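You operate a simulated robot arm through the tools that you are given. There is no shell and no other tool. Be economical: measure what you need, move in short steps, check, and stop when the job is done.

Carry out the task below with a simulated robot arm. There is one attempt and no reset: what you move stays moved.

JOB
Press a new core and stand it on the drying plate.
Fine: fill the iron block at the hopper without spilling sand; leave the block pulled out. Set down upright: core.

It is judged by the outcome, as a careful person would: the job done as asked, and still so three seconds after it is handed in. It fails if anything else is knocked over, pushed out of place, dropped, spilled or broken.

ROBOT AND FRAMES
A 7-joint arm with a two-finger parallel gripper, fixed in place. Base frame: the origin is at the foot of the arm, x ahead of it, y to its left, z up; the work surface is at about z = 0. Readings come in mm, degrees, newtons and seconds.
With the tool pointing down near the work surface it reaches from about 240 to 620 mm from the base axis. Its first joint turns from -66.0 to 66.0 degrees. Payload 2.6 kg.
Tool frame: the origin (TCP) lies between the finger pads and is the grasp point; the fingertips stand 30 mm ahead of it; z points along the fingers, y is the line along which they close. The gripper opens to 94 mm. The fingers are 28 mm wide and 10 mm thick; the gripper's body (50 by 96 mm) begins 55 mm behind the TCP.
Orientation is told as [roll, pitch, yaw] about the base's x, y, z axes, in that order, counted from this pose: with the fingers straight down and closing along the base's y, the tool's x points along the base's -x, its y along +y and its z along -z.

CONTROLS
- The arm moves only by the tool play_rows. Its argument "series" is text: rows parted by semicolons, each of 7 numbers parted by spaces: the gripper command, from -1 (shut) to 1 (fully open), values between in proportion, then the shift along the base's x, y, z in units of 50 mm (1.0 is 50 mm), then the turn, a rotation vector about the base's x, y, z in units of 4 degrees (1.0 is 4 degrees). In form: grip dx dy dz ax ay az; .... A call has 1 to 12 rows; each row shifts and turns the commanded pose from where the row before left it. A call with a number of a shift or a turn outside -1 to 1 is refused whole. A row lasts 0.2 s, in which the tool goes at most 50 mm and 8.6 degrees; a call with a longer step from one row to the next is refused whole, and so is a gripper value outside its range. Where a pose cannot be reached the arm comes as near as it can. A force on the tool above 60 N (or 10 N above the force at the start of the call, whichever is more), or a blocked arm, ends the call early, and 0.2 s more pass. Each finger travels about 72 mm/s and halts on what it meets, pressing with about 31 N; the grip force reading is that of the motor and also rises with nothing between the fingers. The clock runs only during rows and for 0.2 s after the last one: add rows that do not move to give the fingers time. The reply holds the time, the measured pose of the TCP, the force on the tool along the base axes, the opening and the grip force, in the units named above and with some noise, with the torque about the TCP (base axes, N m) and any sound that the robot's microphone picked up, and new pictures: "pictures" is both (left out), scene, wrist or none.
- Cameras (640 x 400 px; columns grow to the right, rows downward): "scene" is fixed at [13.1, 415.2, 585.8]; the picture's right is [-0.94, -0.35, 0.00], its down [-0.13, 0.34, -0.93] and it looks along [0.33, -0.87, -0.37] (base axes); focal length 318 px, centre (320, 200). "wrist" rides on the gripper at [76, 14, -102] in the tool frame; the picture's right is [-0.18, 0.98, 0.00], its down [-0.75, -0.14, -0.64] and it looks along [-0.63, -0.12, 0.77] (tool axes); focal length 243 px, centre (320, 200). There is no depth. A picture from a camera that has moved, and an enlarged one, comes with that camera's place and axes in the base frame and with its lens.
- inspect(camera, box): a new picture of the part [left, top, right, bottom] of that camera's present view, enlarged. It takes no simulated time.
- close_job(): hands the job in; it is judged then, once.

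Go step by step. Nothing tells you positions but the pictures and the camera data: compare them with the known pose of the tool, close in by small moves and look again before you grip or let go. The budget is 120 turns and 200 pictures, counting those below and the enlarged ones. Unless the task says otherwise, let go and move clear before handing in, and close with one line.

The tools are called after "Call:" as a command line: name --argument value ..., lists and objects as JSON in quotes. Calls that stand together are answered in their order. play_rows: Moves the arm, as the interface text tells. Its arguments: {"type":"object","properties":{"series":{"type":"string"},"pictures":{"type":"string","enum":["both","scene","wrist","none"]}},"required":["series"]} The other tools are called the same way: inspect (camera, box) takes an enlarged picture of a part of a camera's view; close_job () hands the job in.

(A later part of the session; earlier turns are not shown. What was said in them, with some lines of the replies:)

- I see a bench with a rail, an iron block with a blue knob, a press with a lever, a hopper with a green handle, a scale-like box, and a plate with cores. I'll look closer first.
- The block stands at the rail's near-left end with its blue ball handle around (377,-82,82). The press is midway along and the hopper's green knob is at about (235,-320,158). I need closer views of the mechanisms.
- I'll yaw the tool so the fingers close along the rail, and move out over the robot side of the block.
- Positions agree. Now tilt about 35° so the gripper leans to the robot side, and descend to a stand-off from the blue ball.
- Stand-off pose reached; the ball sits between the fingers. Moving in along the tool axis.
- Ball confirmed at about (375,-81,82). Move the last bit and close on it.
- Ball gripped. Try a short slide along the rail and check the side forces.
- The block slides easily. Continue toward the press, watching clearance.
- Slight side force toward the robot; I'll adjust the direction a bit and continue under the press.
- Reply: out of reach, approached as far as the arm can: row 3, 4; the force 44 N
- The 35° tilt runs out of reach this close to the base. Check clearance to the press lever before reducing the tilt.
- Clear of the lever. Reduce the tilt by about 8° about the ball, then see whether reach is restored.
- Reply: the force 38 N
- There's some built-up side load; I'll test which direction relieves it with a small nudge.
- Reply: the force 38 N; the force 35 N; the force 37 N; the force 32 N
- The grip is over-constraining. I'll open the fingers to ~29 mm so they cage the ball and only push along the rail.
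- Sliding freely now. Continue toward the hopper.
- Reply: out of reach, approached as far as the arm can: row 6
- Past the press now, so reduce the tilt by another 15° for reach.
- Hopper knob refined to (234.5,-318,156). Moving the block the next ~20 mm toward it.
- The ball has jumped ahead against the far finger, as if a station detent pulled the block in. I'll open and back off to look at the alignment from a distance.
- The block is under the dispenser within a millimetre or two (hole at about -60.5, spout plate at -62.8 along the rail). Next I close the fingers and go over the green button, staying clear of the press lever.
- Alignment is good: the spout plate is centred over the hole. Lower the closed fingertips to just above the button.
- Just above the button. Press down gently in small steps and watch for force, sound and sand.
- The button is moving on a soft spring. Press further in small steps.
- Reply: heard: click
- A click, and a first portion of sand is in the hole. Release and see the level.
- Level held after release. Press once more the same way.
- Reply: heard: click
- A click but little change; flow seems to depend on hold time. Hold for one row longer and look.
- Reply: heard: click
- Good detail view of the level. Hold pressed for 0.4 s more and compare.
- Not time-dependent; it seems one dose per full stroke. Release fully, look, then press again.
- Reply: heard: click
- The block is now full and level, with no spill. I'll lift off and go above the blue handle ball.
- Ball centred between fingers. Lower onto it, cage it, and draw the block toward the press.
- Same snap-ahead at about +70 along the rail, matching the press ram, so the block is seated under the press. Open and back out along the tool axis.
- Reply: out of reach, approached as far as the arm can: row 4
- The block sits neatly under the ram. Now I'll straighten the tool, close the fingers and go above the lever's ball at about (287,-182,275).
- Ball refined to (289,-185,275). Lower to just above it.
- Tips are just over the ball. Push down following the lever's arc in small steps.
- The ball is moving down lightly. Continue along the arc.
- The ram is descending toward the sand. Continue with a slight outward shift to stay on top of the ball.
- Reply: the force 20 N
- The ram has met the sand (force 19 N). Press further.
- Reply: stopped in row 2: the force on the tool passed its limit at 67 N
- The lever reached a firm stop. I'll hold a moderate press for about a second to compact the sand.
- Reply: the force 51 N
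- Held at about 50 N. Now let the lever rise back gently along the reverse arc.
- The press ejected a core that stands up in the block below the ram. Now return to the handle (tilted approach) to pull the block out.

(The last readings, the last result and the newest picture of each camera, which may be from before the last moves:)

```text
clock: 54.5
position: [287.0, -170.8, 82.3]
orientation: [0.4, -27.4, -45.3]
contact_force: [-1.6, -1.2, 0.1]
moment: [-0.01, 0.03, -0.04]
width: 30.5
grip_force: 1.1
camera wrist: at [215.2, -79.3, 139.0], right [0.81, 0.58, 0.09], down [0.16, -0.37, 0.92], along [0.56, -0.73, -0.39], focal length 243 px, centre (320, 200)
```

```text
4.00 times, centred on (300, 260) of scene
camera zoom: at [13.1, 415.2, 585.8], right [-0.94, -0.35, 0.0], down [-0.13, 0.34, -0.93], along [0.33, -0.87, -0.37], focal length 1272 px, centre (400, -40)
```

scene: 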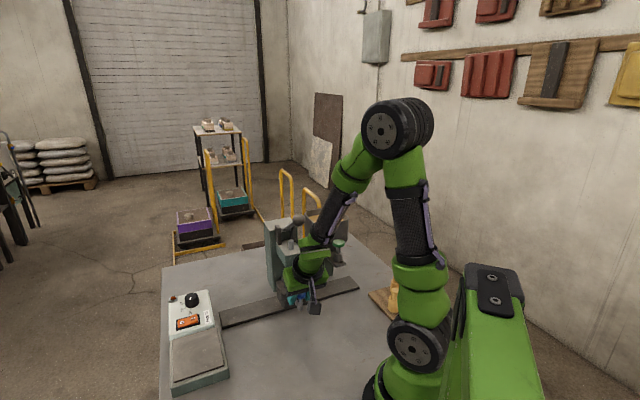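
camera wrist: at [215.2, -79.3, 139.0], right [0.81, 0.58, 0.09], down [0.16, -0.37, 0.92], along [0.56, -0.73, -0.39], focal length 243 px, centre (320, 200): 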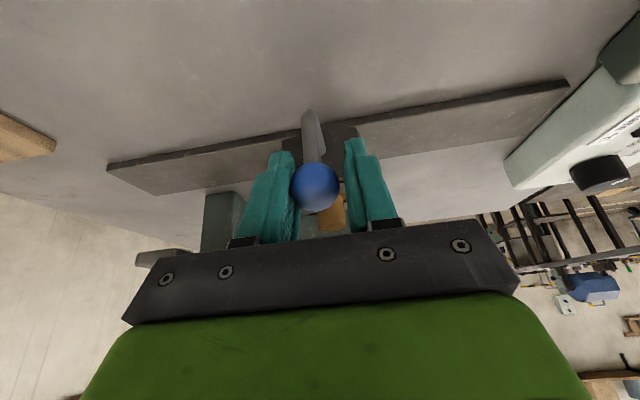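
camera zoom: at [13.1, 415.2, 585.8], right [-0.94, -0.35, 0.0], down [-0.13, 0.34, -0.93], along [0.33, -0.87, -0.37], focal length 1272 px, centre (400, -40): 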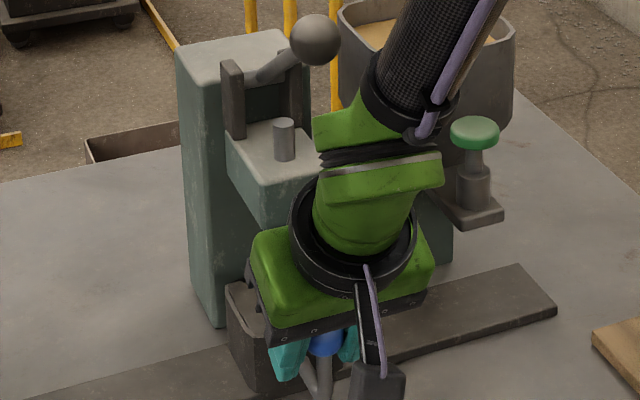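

Block is moving. Draw it out steadily to its original place.

Call:
play_rows --series "-0.37 0.1 0.102 0 0 0 0;-0.37 0.15 0.153 0 0 0 0;-0.37 0.16 0.163 0 0 0 0;-0.37 0.16 0.163 0 0 0 0;-0.37 0.16 0.163 0 0 0 0;-0.37 0.16 0.163 0 0 0 0;-0.37 0.16 0.163 0 0 0 0;-0.37 0.16 0.163 0 0 0 0;-0.37 0.16 0.163 0 0 0 0;-0.37 0.16 0.163 0 0 0 0;-0.37 0.13 0.132 0 0 0 0;-0.37 0.05 0.05 0 0 0 0"

Call:
inspect --camera "wrist" --box '[220, 100, 420, 260]'

```text
clock: 57.1
position: [374.2, -81.8, 83.1]
orientation: [0.4, -27.4, -45.1]
contact_force: [2.6, 1.9, -0.7]
moment: [0.01, 0.01, -0.01]
width: 31.2
grip_force: 1.1
camera wrist: at [300.6, 8.7, 138.9], right [0.81, 0.58, 0.09], down [0.16, -0.37, 0.92], along [0.57, -0.73, -0.39], focal length 243 px, centre (320, 200)
```

scene: 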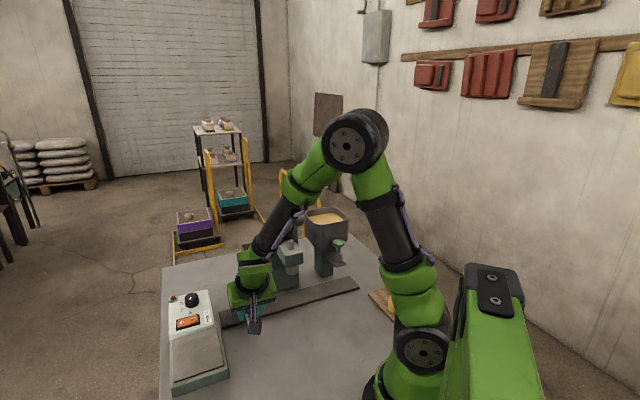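
wrist: 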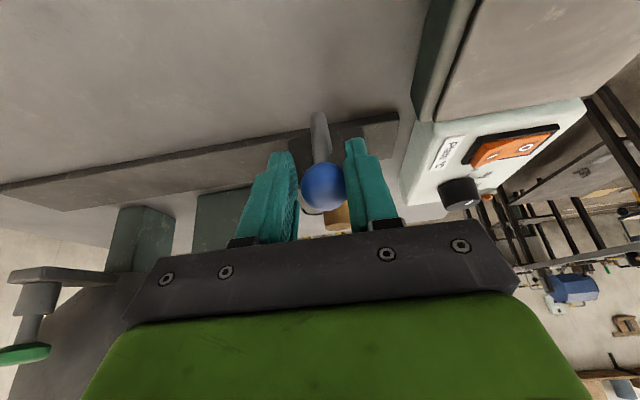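

```text
2.50 times, centred on (320, 180) of wrist
camera zoom: at [300.6, 8.7, 138.9], right [0.81, 0.58, 0.09], down [0.16, -0.37, 0.92], along [0.57, -0.73, -0.39], focal length 606 px, centre (320, 250)
```

zoom: 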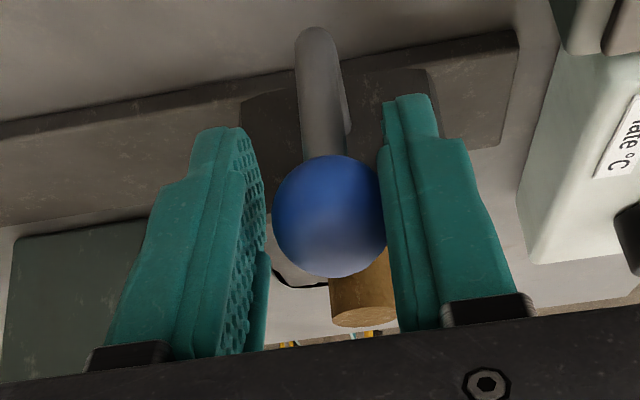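

The block snapped into its home position. Release and back away, then look at the core.

Call:
play_rows --series "0.1 0 0 0 0 0 0;0.1 0 0 0 0 0 0;0.1 -0.16 0.16 0.44 0 0 0;0.1 -0.16 0.16 0.44 0 0 0;0.1 -0.16 0.16 0.44 0.4 0.4 0;0.1 0 0 0.8 0.7 0.7 0;0.1 0 0 0.8 0.7 0.7 0;0.1 0.1 -0.1 0.5 0.7 0.7 0;0.1 0.2 -0.2 0.3 0.7 0.7 0;0.1 0.2 -0.2 0 0.7 0.7 0;0.1 0.2 -0.2 0 0.7 0.7 0;0.1 0.2 -0.2 0 0.28 0.28 0"

Call:
inspect --camera "scene" --box '[200, 260, 280, 340]'

```text
clock: 59.7
position: [393.3, -104.2, 267.5]
orientation: [0.4, 0.2, -45.1]
contact_force: [0.4, -0.5, -0.1]
moment: [0.01, -0.01, 0.0]
width: 51.9
grip_force: 0.1
camera wrist: at [349.2, -41.0, 372.2], right [0.83, 0.56, 0.01], down [0.43, -0.64, 0.64], along [0.36, -0.53, -0.77], focal length 243 px, centre (320, 200)
```

scene: 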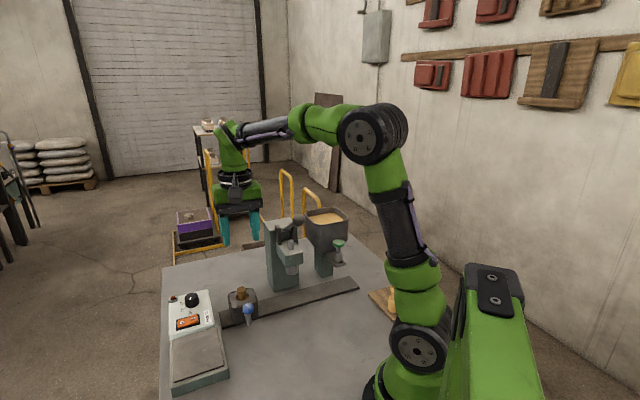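
wrist: 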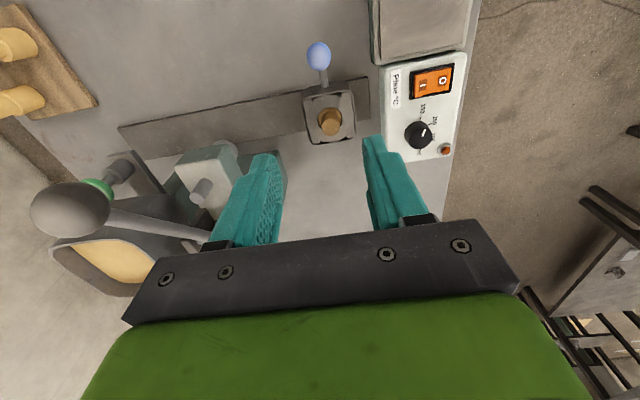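

```text
5.00 times, centred on (240, 300) of scene
camera zoom: at [13.1, 415.3, 585.8], right [-0.94, -0.35, 0.0], down [-0.13, 0.34, -0.93], along [0.33, -0.87, -0.37], focal length 1590 px, centre (720, -300)
```

zoom: 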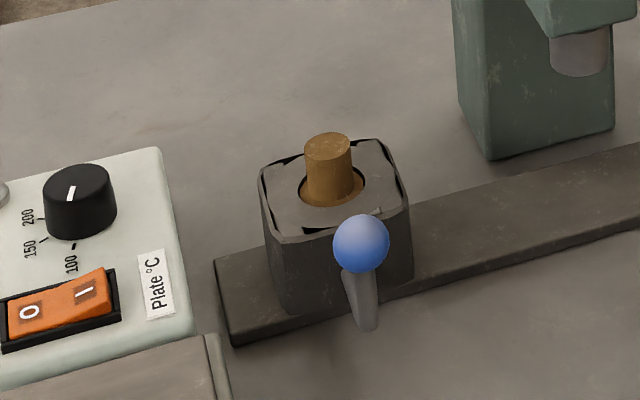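

The core's neck stands out of the block. Move above it and refine its position.

Call:
play_rows --series "0.1 0.2 -0.18 -0.3 0 0 0;0.1 0.2 -0.18 -0.4 0 0 0;0.1 0.2 -0.18 -0.4 0 0 0;0.1 0.08 -0.02 -0.5 0 0 0;0.1 0 0 -0.5 0 0 0"

Call:
inspect --camera "scene" --box '[200, 220, 300, 340]'

```text
clock: 60.9
position: [428.8, -132.6, 162.6]
orientation: [0.3, 0.0, -45.1]
contact_force: [0.4, -0.4, 0.7]
moment: [0.01, 0.03, 0.0]
width: 51.7
grip_force: 0.1
camera wrist: at [383.3, -69.1, 267.0], right [0.83, 0.56, 0.01], down [0.43, -0.64, 0.64], along [0.36, -0.53, -0.77], focal length 243 px, centre (320, 200)
```

scene: 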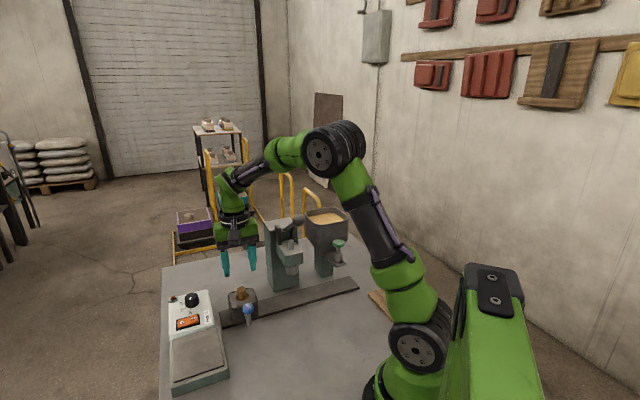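
wrist: 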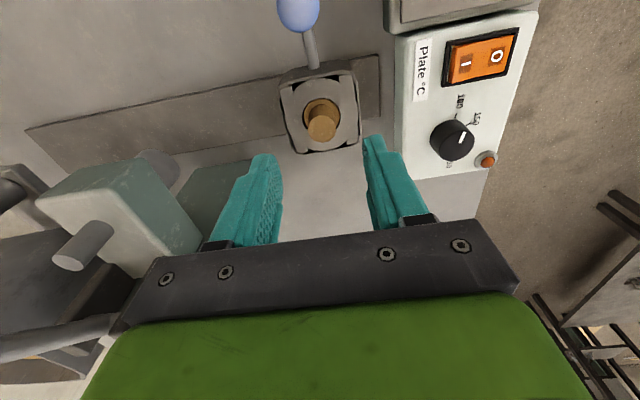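

```text
3.33 times, centred on (250, 280) of scene
camera zoom: at [13.1, 415.2, 585.8], right [-0.94, -0.35, 0.0], down [-0.13, 0.34, -0.93], along [0.33, -0.87, -0.37], focal length 1060 px, centre (553, -67)
```

zoom: 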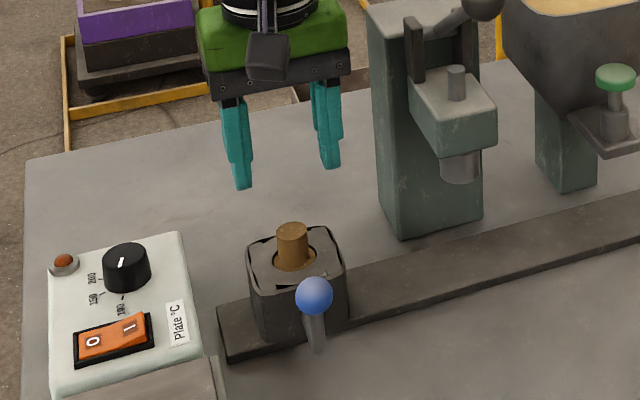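

Core at about (429,-133), top near z 87, block top near z 57. Descend so the tips stop just above the block.

Call:
play_rows --series "-0.1 0 -0.01 -0.4 0 0 0;-0.1 0 0 -0.4 0 0 0;-0.1 0 0 -0.3 0 0 0;-0.1 0 0 -0.2 0 0 0"

Call:
inspect --camera "scene" --box '[200, 250, 280, 340]'

Call:
inspect --camera "wrist" --box '[220, 100, 420, 260]'

```text
clock: 61.9
position: [427.6, -132.0, 97.2]
orientation: [0.3, 0.3, -45.2]
contact_force: [-0.8, 0.5, 0.6]
moment: [-0.01, 0.0, -0.03]
width: 41.9
grip_force: 0.1
camera wrist: at [383.2, -69.0, 201.5], right [0.83, 0.56, 0.0], down [0.43, -0.64, 0.64], along [0.36, -0.53, -0.77], focal length 243 px, centre (320, 200)
```

scene: 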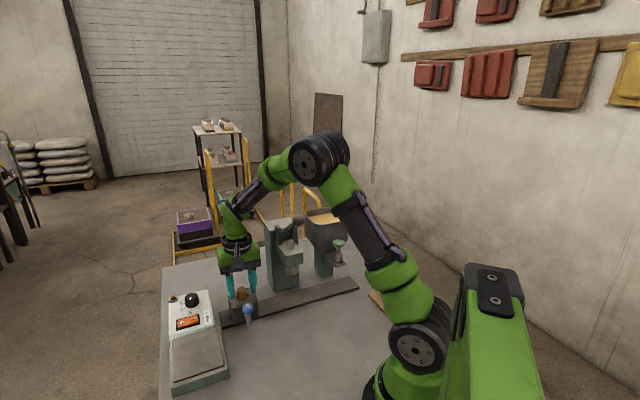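
wrist: 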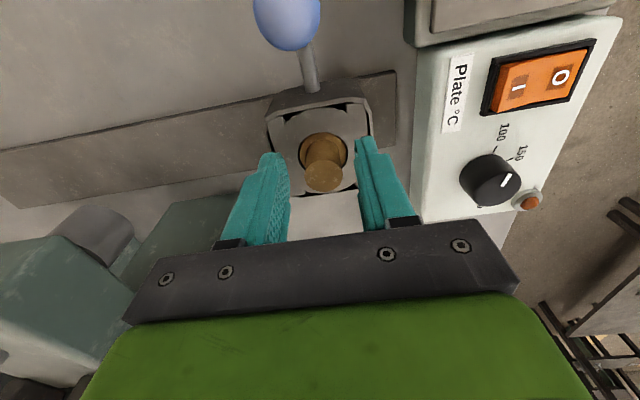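

```text
4.44 times, centred on (240, 295) of scene
camera zoom: at [13.1, 415.2, 585.8], right [-0.94, -0.35, 0.0], down [-0.13, 0.34, -0.93], along [0.33, -0.87, -0.37], focal length 1413 px, centre (676, -222)
```

zoom: 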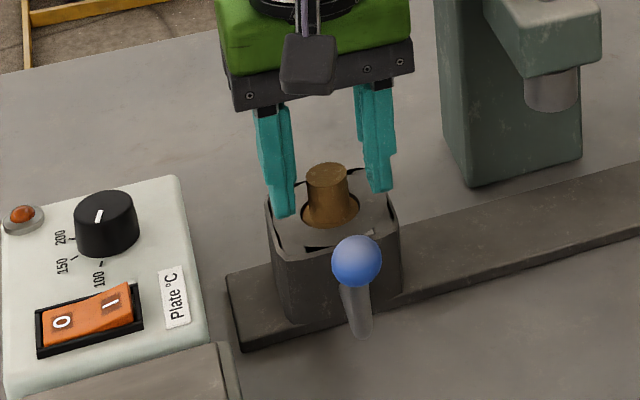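

```text
2.50 times, centred on (320, 180) of wrist
camera zoom: at [383.2, -69.0, 201.5], right [0.83, 0.56, 0.0], down [0.43, -0.64, 0.64], along [0.36, -0.53, -0.77], focal length 606 px, centre (320, 250)
```

zoom: 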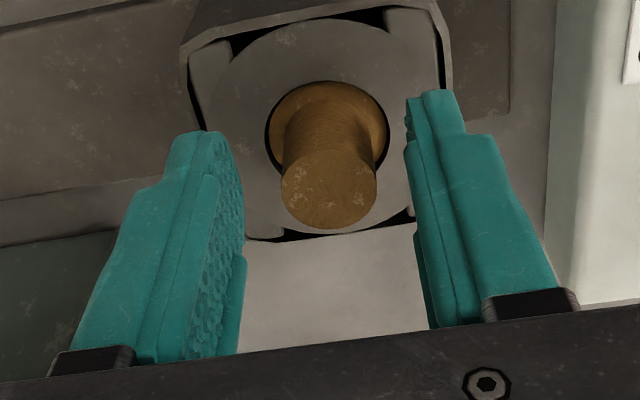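

Well centred. Lower 3 mm more and close gently in stages on the neck.

Call:
play_rows --series "-0.1 0 0 -0.06 0 0 0;-0.45 0 0 0 0 0 0;-0.5 0 0 0 0 0 0;-0.53 0 0 0 0 0 0;-0.55 0 0 0 0 0 0;-0.55 0 0 0 0 0 0" --pictures "wrist"

```text
clock: 63.3
position: [426.6, -133.5, 95.6]
orientation: [0.3, 0.0, -45.2]
contact_force: [-0.5, 0.5, -0.7]
moment: [-0.01, -0.02, 0.02]
width: 21.6
grip_force: 0.8
camera wrist: at [383.1, -69.0, 198.7], right [0.83, 0.56, 0.0], down [0.43, -0.64, 0.64], along [0.36, -0.53, -0.77], focal length 243 px, centre (320, 200)
```

wrist: 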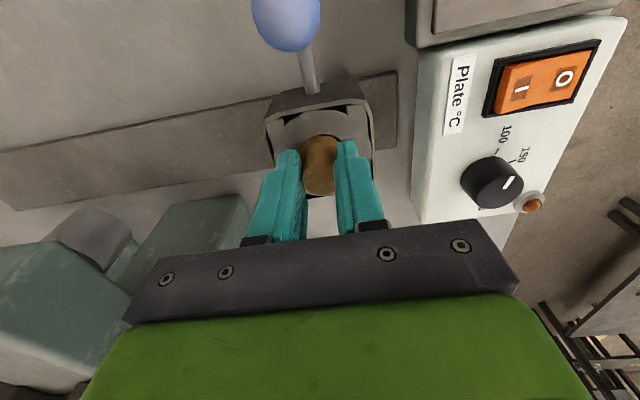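

Call:
play_rows --series "-0.6 0 0 0 0 0 0;-0.6 0 0 0 0 0 0" --pictures "none"

```text
clock: 63.9
position: [427.2, -132.7, 95.4]
orientation: [0.3, 0.1, -45.1]
contact_force: [1.0, -0.1, -0.8]
moment: [0.03, 0.01, 0.0]
width: 20.3
grip_force: 31.0
```

Holding the neck at 20.3 mm. Lift slowly straight up.

Call:
play_rows --series "-0.6 0 0 0.06 0 0 0;-0.6 0 0 0.1 0 0 0;-0.6 0 0 0.15 0 0 0"

Call:
inspect --camera "scene" --box '[200, 240, 280, 330]'

```text
clock: 64.7
position: [428.9, -132.1, 110.9]
orientation: [0.2, 0.1, -45.1]
contact_force: [-0.6, 0.9, -0.5]
moment: [0.0, -0.02, -0.01]
width: 20.2
grip_force: 31.3
camera wrist: at [383.4, -69.2, 214.4], right [0.83, 0.56, 0.0], down [0.43, -0.64, 0.64], along [0.36, -0.53, -0.77], focal length 243 px, centre (320, 200)
```

scene: 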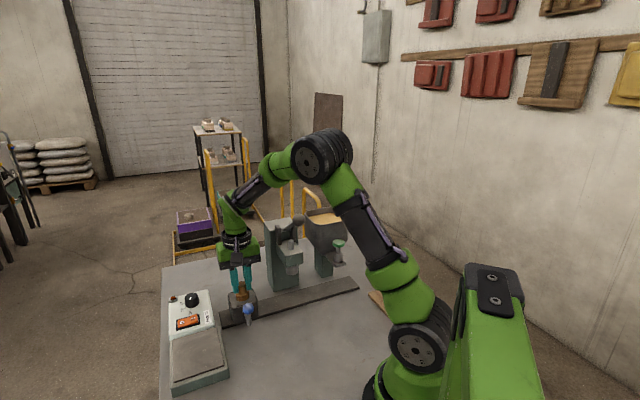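
wrist: 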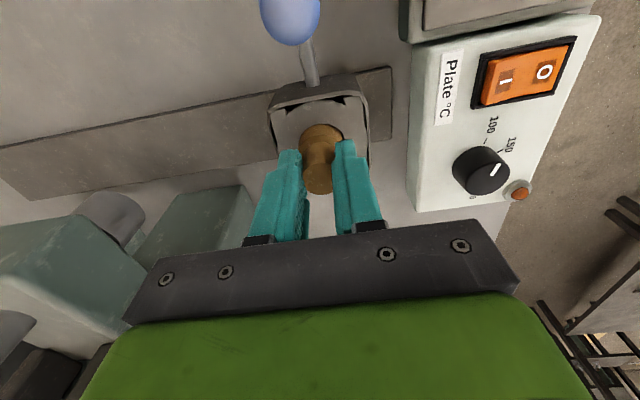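

```text
4.44 times, centred on (240, 285) of scene
camera zoom: at [13.1, 415.2, 585.8], right [-0.94, -0.35, 0.0], down [-0.13, 0.34, -0.93], along [0.33, -0.87, -0.37], focal length 1413 px, centre (676, -178)
```

zoom: 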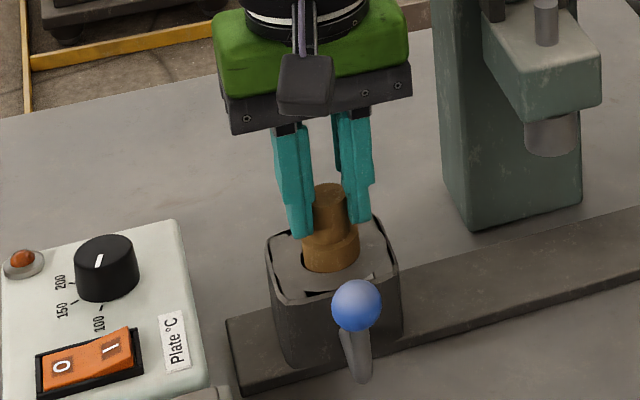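

The core is coming out cleanly. Lift it fully clear.

Call:
play_rows --series "-0.6 0 0 0.2 0 0 0;-0.6 0 0 0.25 0 0 0;-0.6 0 0 0.3 0 0 0;-0.6 0 0 0.3 0 0 0;-0.6 0 0 0.2 0 0 0"

Call:
inspect --camera "scene" --box '[200, 210, 280, 330]'

Call:
inspect --camera "scene" --box '[150, 280, 260, 400]'

```text
clock: 65.9
position: [427.5, -132.6, 173.7]
orientation: [0.3, 0.2, -45.1]
contact_force: [-0.6, 0.8, -0.5]
moment: [-0.03, 0.0, -0.02]
width: 20.5
grip_force: 31.2
camera wrist: at [382.6, -69.3, 276.9], right [0.83, 0.56, 0.0], down [0.43, -0.64, 0.64], along [0.36, -0.53, -0.77], focal length 243 px, centre (320, 200)
```

scene: 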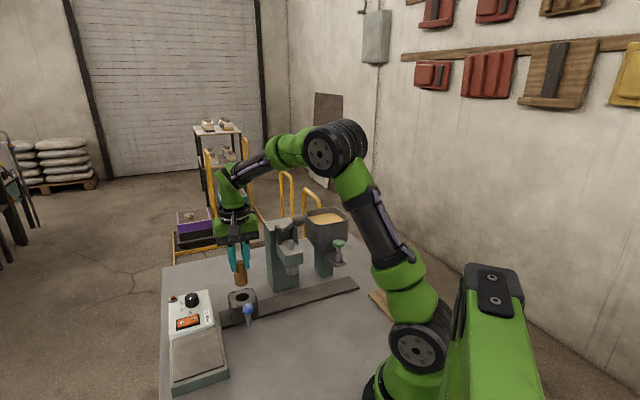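
wrist: 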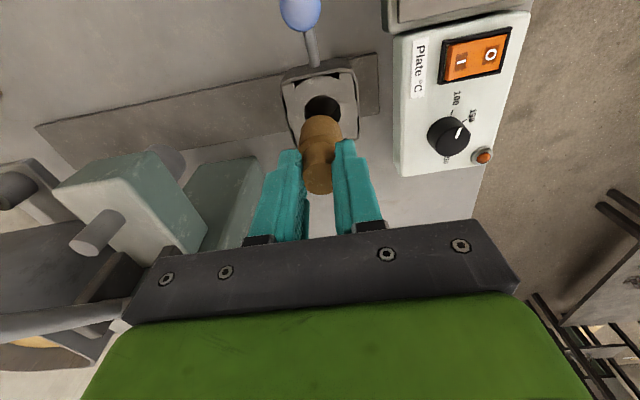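

```text
3.33 times, centred on (240, 270) of scene
camera zoom: at [13.1, 415.2, 585.8], right [-0.94, -0.35, 0.0], down [-0.13, 0.34, -0.93], along [0.33, -0.87, -0.37], focal length 1060 px, centre (587, -33)
```

zoom: 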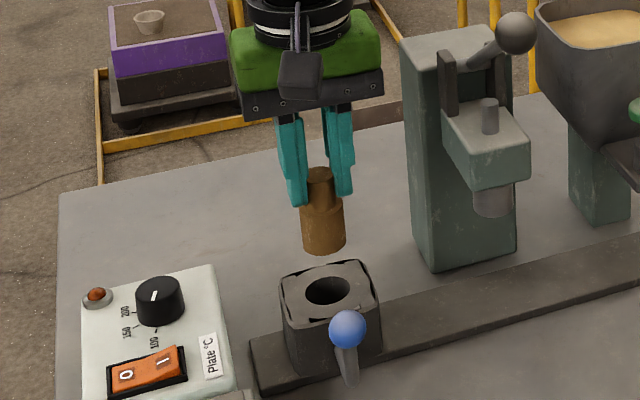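

```text
3.33 times, centred on (205, 340) of scene
camera zoom: at [13.1, 415.2, 585.8], right [-0.94, -0.35, 0.0], down [-0.13, 0.34, -0.93], along [0.33, -0.87, -0.37], focal length 1060 px, centre (703, -267)
```

zoom: 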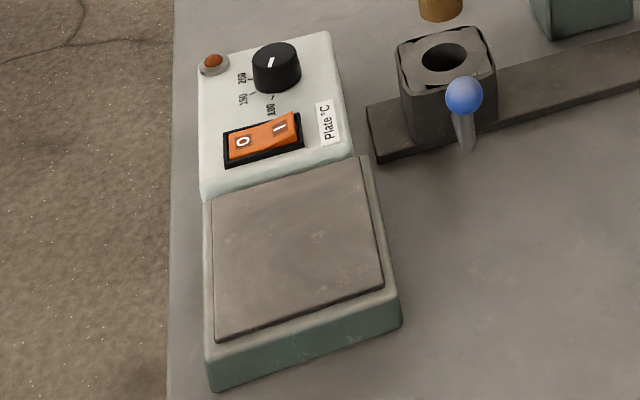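

The core is whole and clear of the block. The drying plate's centre is at about (435,31,36); carry the core over it.

Call:
play_rows --series "-0.6 0 0.1 0.2 0 0 0;-0.6 0.03 0.3 0.1 0 0 0;-0.6 0.03 0.5 0 0 0 0;-0.6 0.03 0.6 0 0 0 0;-0.6 0.03 0.6 0 0 0 0;-0.6 0.03 0.6 0 0 0 0;-0.6 0 0.4 0 0 0 0;-0.6 0 0.17 -0.2 0 0 0;-0.6 0 0 -0.3 0 0 0"

Call:
inspect --camera "scene" --box '[130, 250, 270, 400]'

```text
clock: 67.9
position: [434.1, 31.0, 164.1]
orientation: [0.3, 0.1, -45.1]
contact_force: [0.1, 0.2, 0.4]
moment: [0.02, 0.0, 0.01]
width: 20.2
grip_force: 30.7
camera wrist: at [390.1, 94.4, 267.2], right [0.83, 0.56, 0.01], down [0.43, -0.64, 0.64], along [0.36, -0.53, -0.77], focal length 243 px, centre (320, 200)
```

scene: 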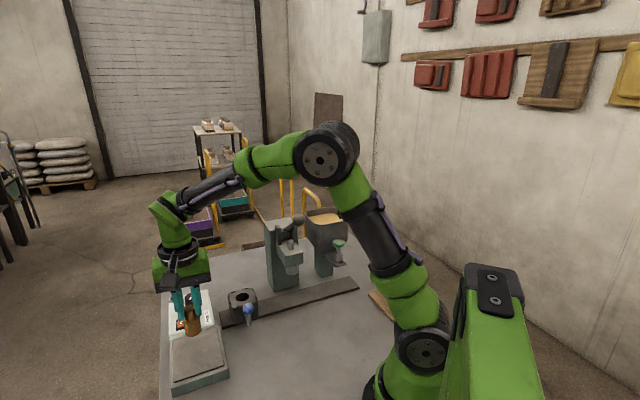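
wrist: 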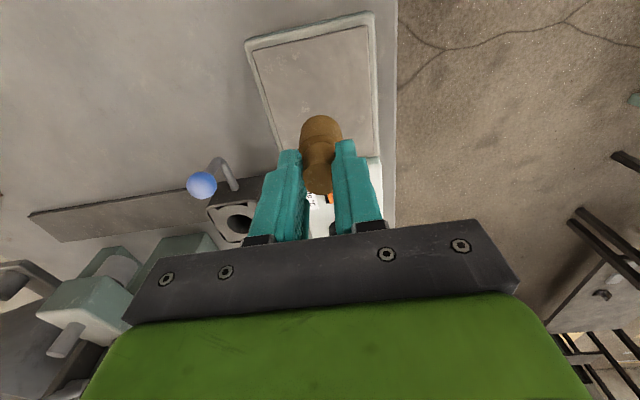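

```text
2.67 times, centred on (200, 325) of scene
camera zoom: at [13.1, 415.3, 585.8], right [-0.94, -0.35, 0.0], down [-0.13, 0.34, -0.93], along [0.33, -0.87, -0.37], focal length 848 px, centre (640, -133)
```

zoom: 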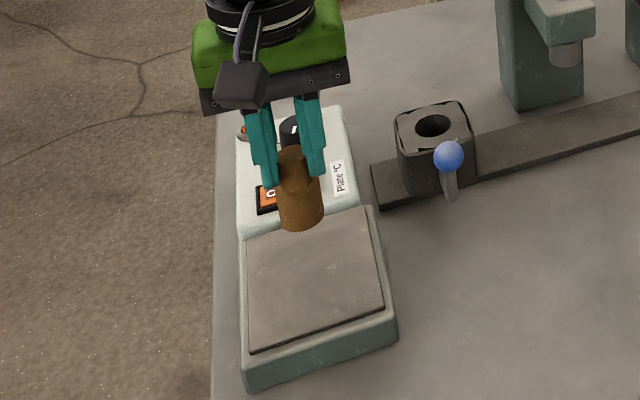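

Plate centre confirmed at about (438,32). Lower to a few millimetres above it.

Call:
play_rows --series "-0.6 0.04 0.02 -0.3 0 0 0;-0.6 0.02 0 -0.3 0 0 0;-0.6 0 0 -0.25 0 0 0;-0.6 0 0 -0.12 0 0 0" --pictures "none"

Call:
inspect --camera "scene" --box '[150, 290, 240, 400]'

```text
clock: 68.9
position: [436.8, 32.8, 114.4]
orientation: [0.3, 0.2, -45.2]
contact_force: [1.0, -1.1, -0.6]
moment: [-0.02, 0.0, -0.01]
width: 20.2
grip_force: 31.1
```

```text
3.64 times, centred on (195, 345) of scene
camera zoom: at [13.1, 415.2, 585.8], right [-0.94, -0.35, 0.0], down [-0.13, 0.34, -0.93], along [0.33, -0.87, -0.37], focal length 1156 px, centre (774, -327)
```

zoom: 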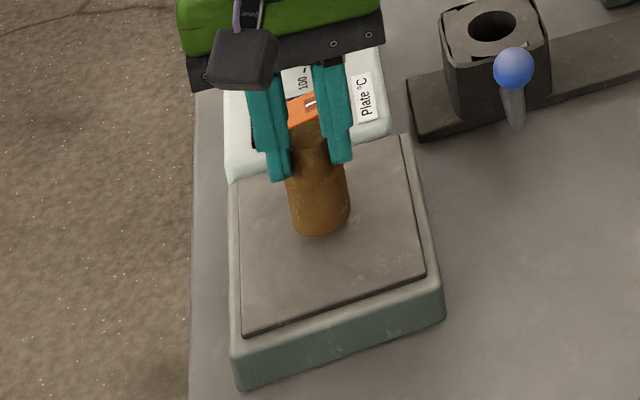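

Call:
play_rows --series "-0.6 0 0 -0.04 0 0 0;-0.6 0 0 -0.04 0 0 0;-0.6 0 0 -0.04 0 0 0" --pictures "none"

Call:
inspect --camera "scene" --box '[170, 310, 230, 370]'

```text
clock: 69.7
position: [438.0, 32.5, 108.6]
orientation: [0.3, 0.1, -45.2]
contact_force: [-1.5, 0.0, 3.5]
moment: [-0.07, 0.12, 0.0]
width: 20.2
grip_force: 31.2
```

```text
6.67 times, centred on (200, 340) of scene
camera zoom: at [13.1, 415.2, 585.8], right [-0.94, -0.35, 0.0], down [-0.13, 0.34, -0.93], along [0.33, -0.87, -0.37], focal length 2120 px, centre (1120, -733)
```

zoom: 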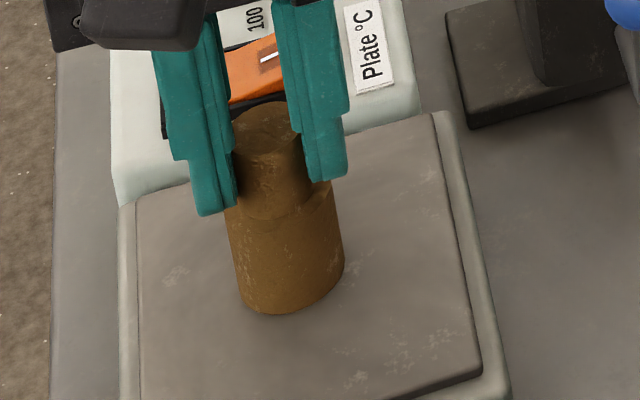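

Contact felt (3.5 N). Press a hair, then open slowly.

Call:
play_rows --series "-0.6 0 0 -0.01 0 0 0;-0.54 0 0 0 0 0 0;-0.5 0 0 0 0 0 0;-0.4 0 0 0 0 0 0;-0.2 0 0 0 0 0 0;0 0 0 0 0 0 0;0 0 0 0 0 0 0"

Call:
inspect --camera "scene" --box '[170, 310, 230, 370]'

```text
clock: 71.3
position: [438.8, 31.1, 108.5]
orientation: [0.2, 0.1, -45.1]
contact_force: [0.4, -0.1, -0.1]
moment: [-0.05, 0.0, -0.04]
width: 47.1
grip_force: 0.2
camera wrist: at [393.4, 95.3, 212.0], right [0.83, 0.56, 0.0], down [0.43, -0.64, 0.64], along [0.36, -0.53, -0.77], focal length 243 px, centre (320, 200)
```

scene: 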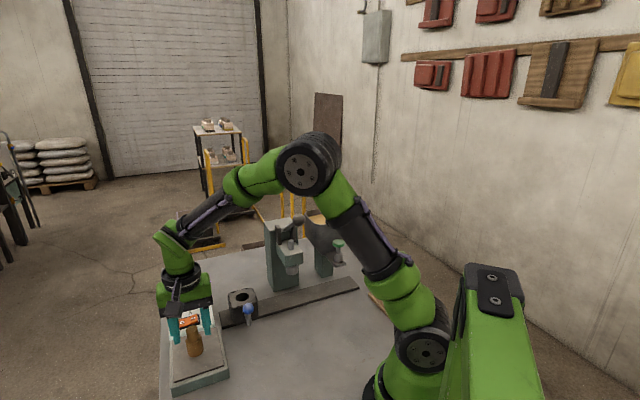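
wrist: 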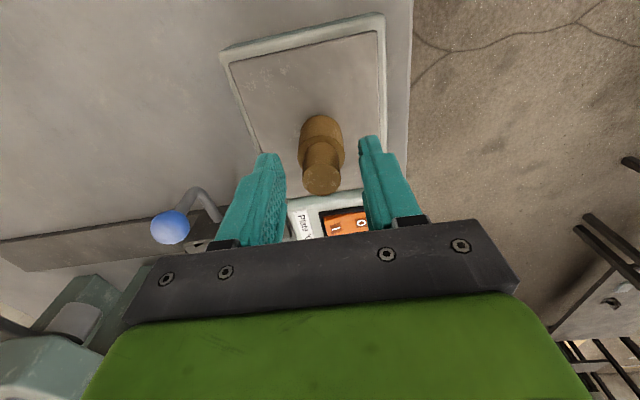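

```text
6.67 times, centred on (200, 340) of scene
camera zoom: at [13.1, 415.2, 585.8], right [-0.94, -0.35, 0.0], down [-0.13, 0.34, -0.93], along [0.33, -0.87, -0.37], focal length 2120 px, centre (1120, -733)
```

zoom: 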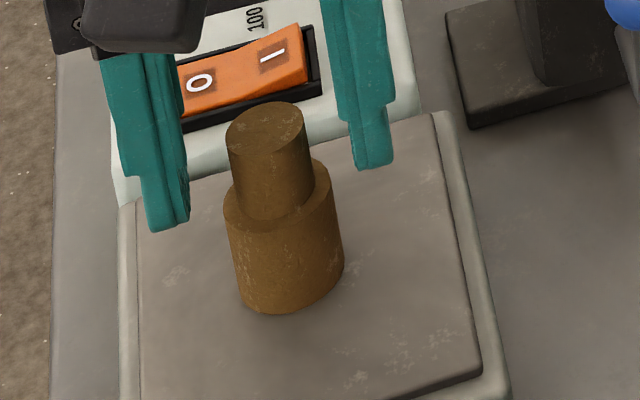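

The core stands upright on the plate. Lift straight up and clear.

Call:
play_rows --series "0 0 0 0.3 0 0 0;0 0 0 0.6 0 0 0;0 0 0 0.9 0 0 0;0 0 0 0.9 0 0 0;0 -0.3 0 0.6 0 0 0;0 -0.5 0 0 0 0 0;0 -0.5 0 0 0 0 0;0 0 0 0 0 0 0"

Call:
inspect --camera "scene" --box '[150, 180, 430, 400]'

```text
clock: 73.1
position: [373.4, 32.0, 274.4]
orientation: [0.3, 0.2, -45.1]
contact_force: [0.7, 0.2, 0.5]
moment: [-0.01, -0.01, 0.01]
width: 47.1
grip_force: 0.0
camera wrist: at [328.5, 95.4, 377.1], right [0.83, 0.56, 0.0], down [0.43, -0.64, 0.64], along [0.36, -0.53, -0.77], focal length 243 px, centre (320, 200)
```

scene: 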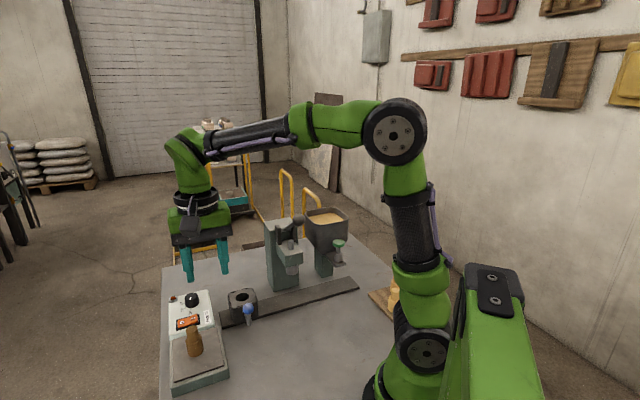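
wrist: 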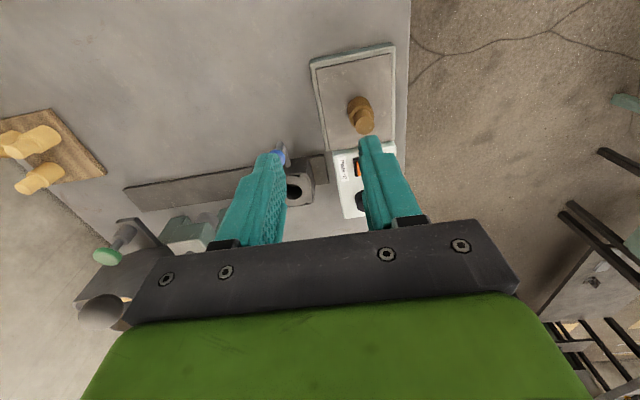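

```text
1.82 times, centred on (290, 290) of scene
camera zoom: at [13.1, 415.2, 585.8], right [-0.94, -0.35, 0.0], down [-0.13, 0.34, -0.93], along [0.33, -0.87, -0.37], focal length 578 px, centre (374, 36)
```

zoom: 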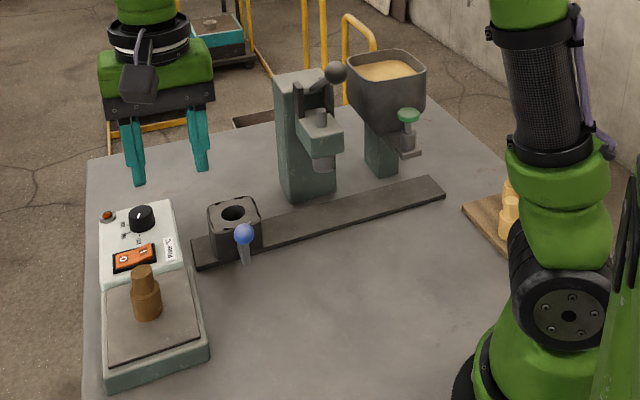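

The core stands on the plate, the block is pulled out, there is no spilled sand, and nothing else has moved. I'm handing the job in.

Call:
close_job

```text
The job is handed in.
```

The new core was pressed and stands upright on the drying plate. The block was filled in two doses with no sand spilled, and it is back at its pulled-out position.
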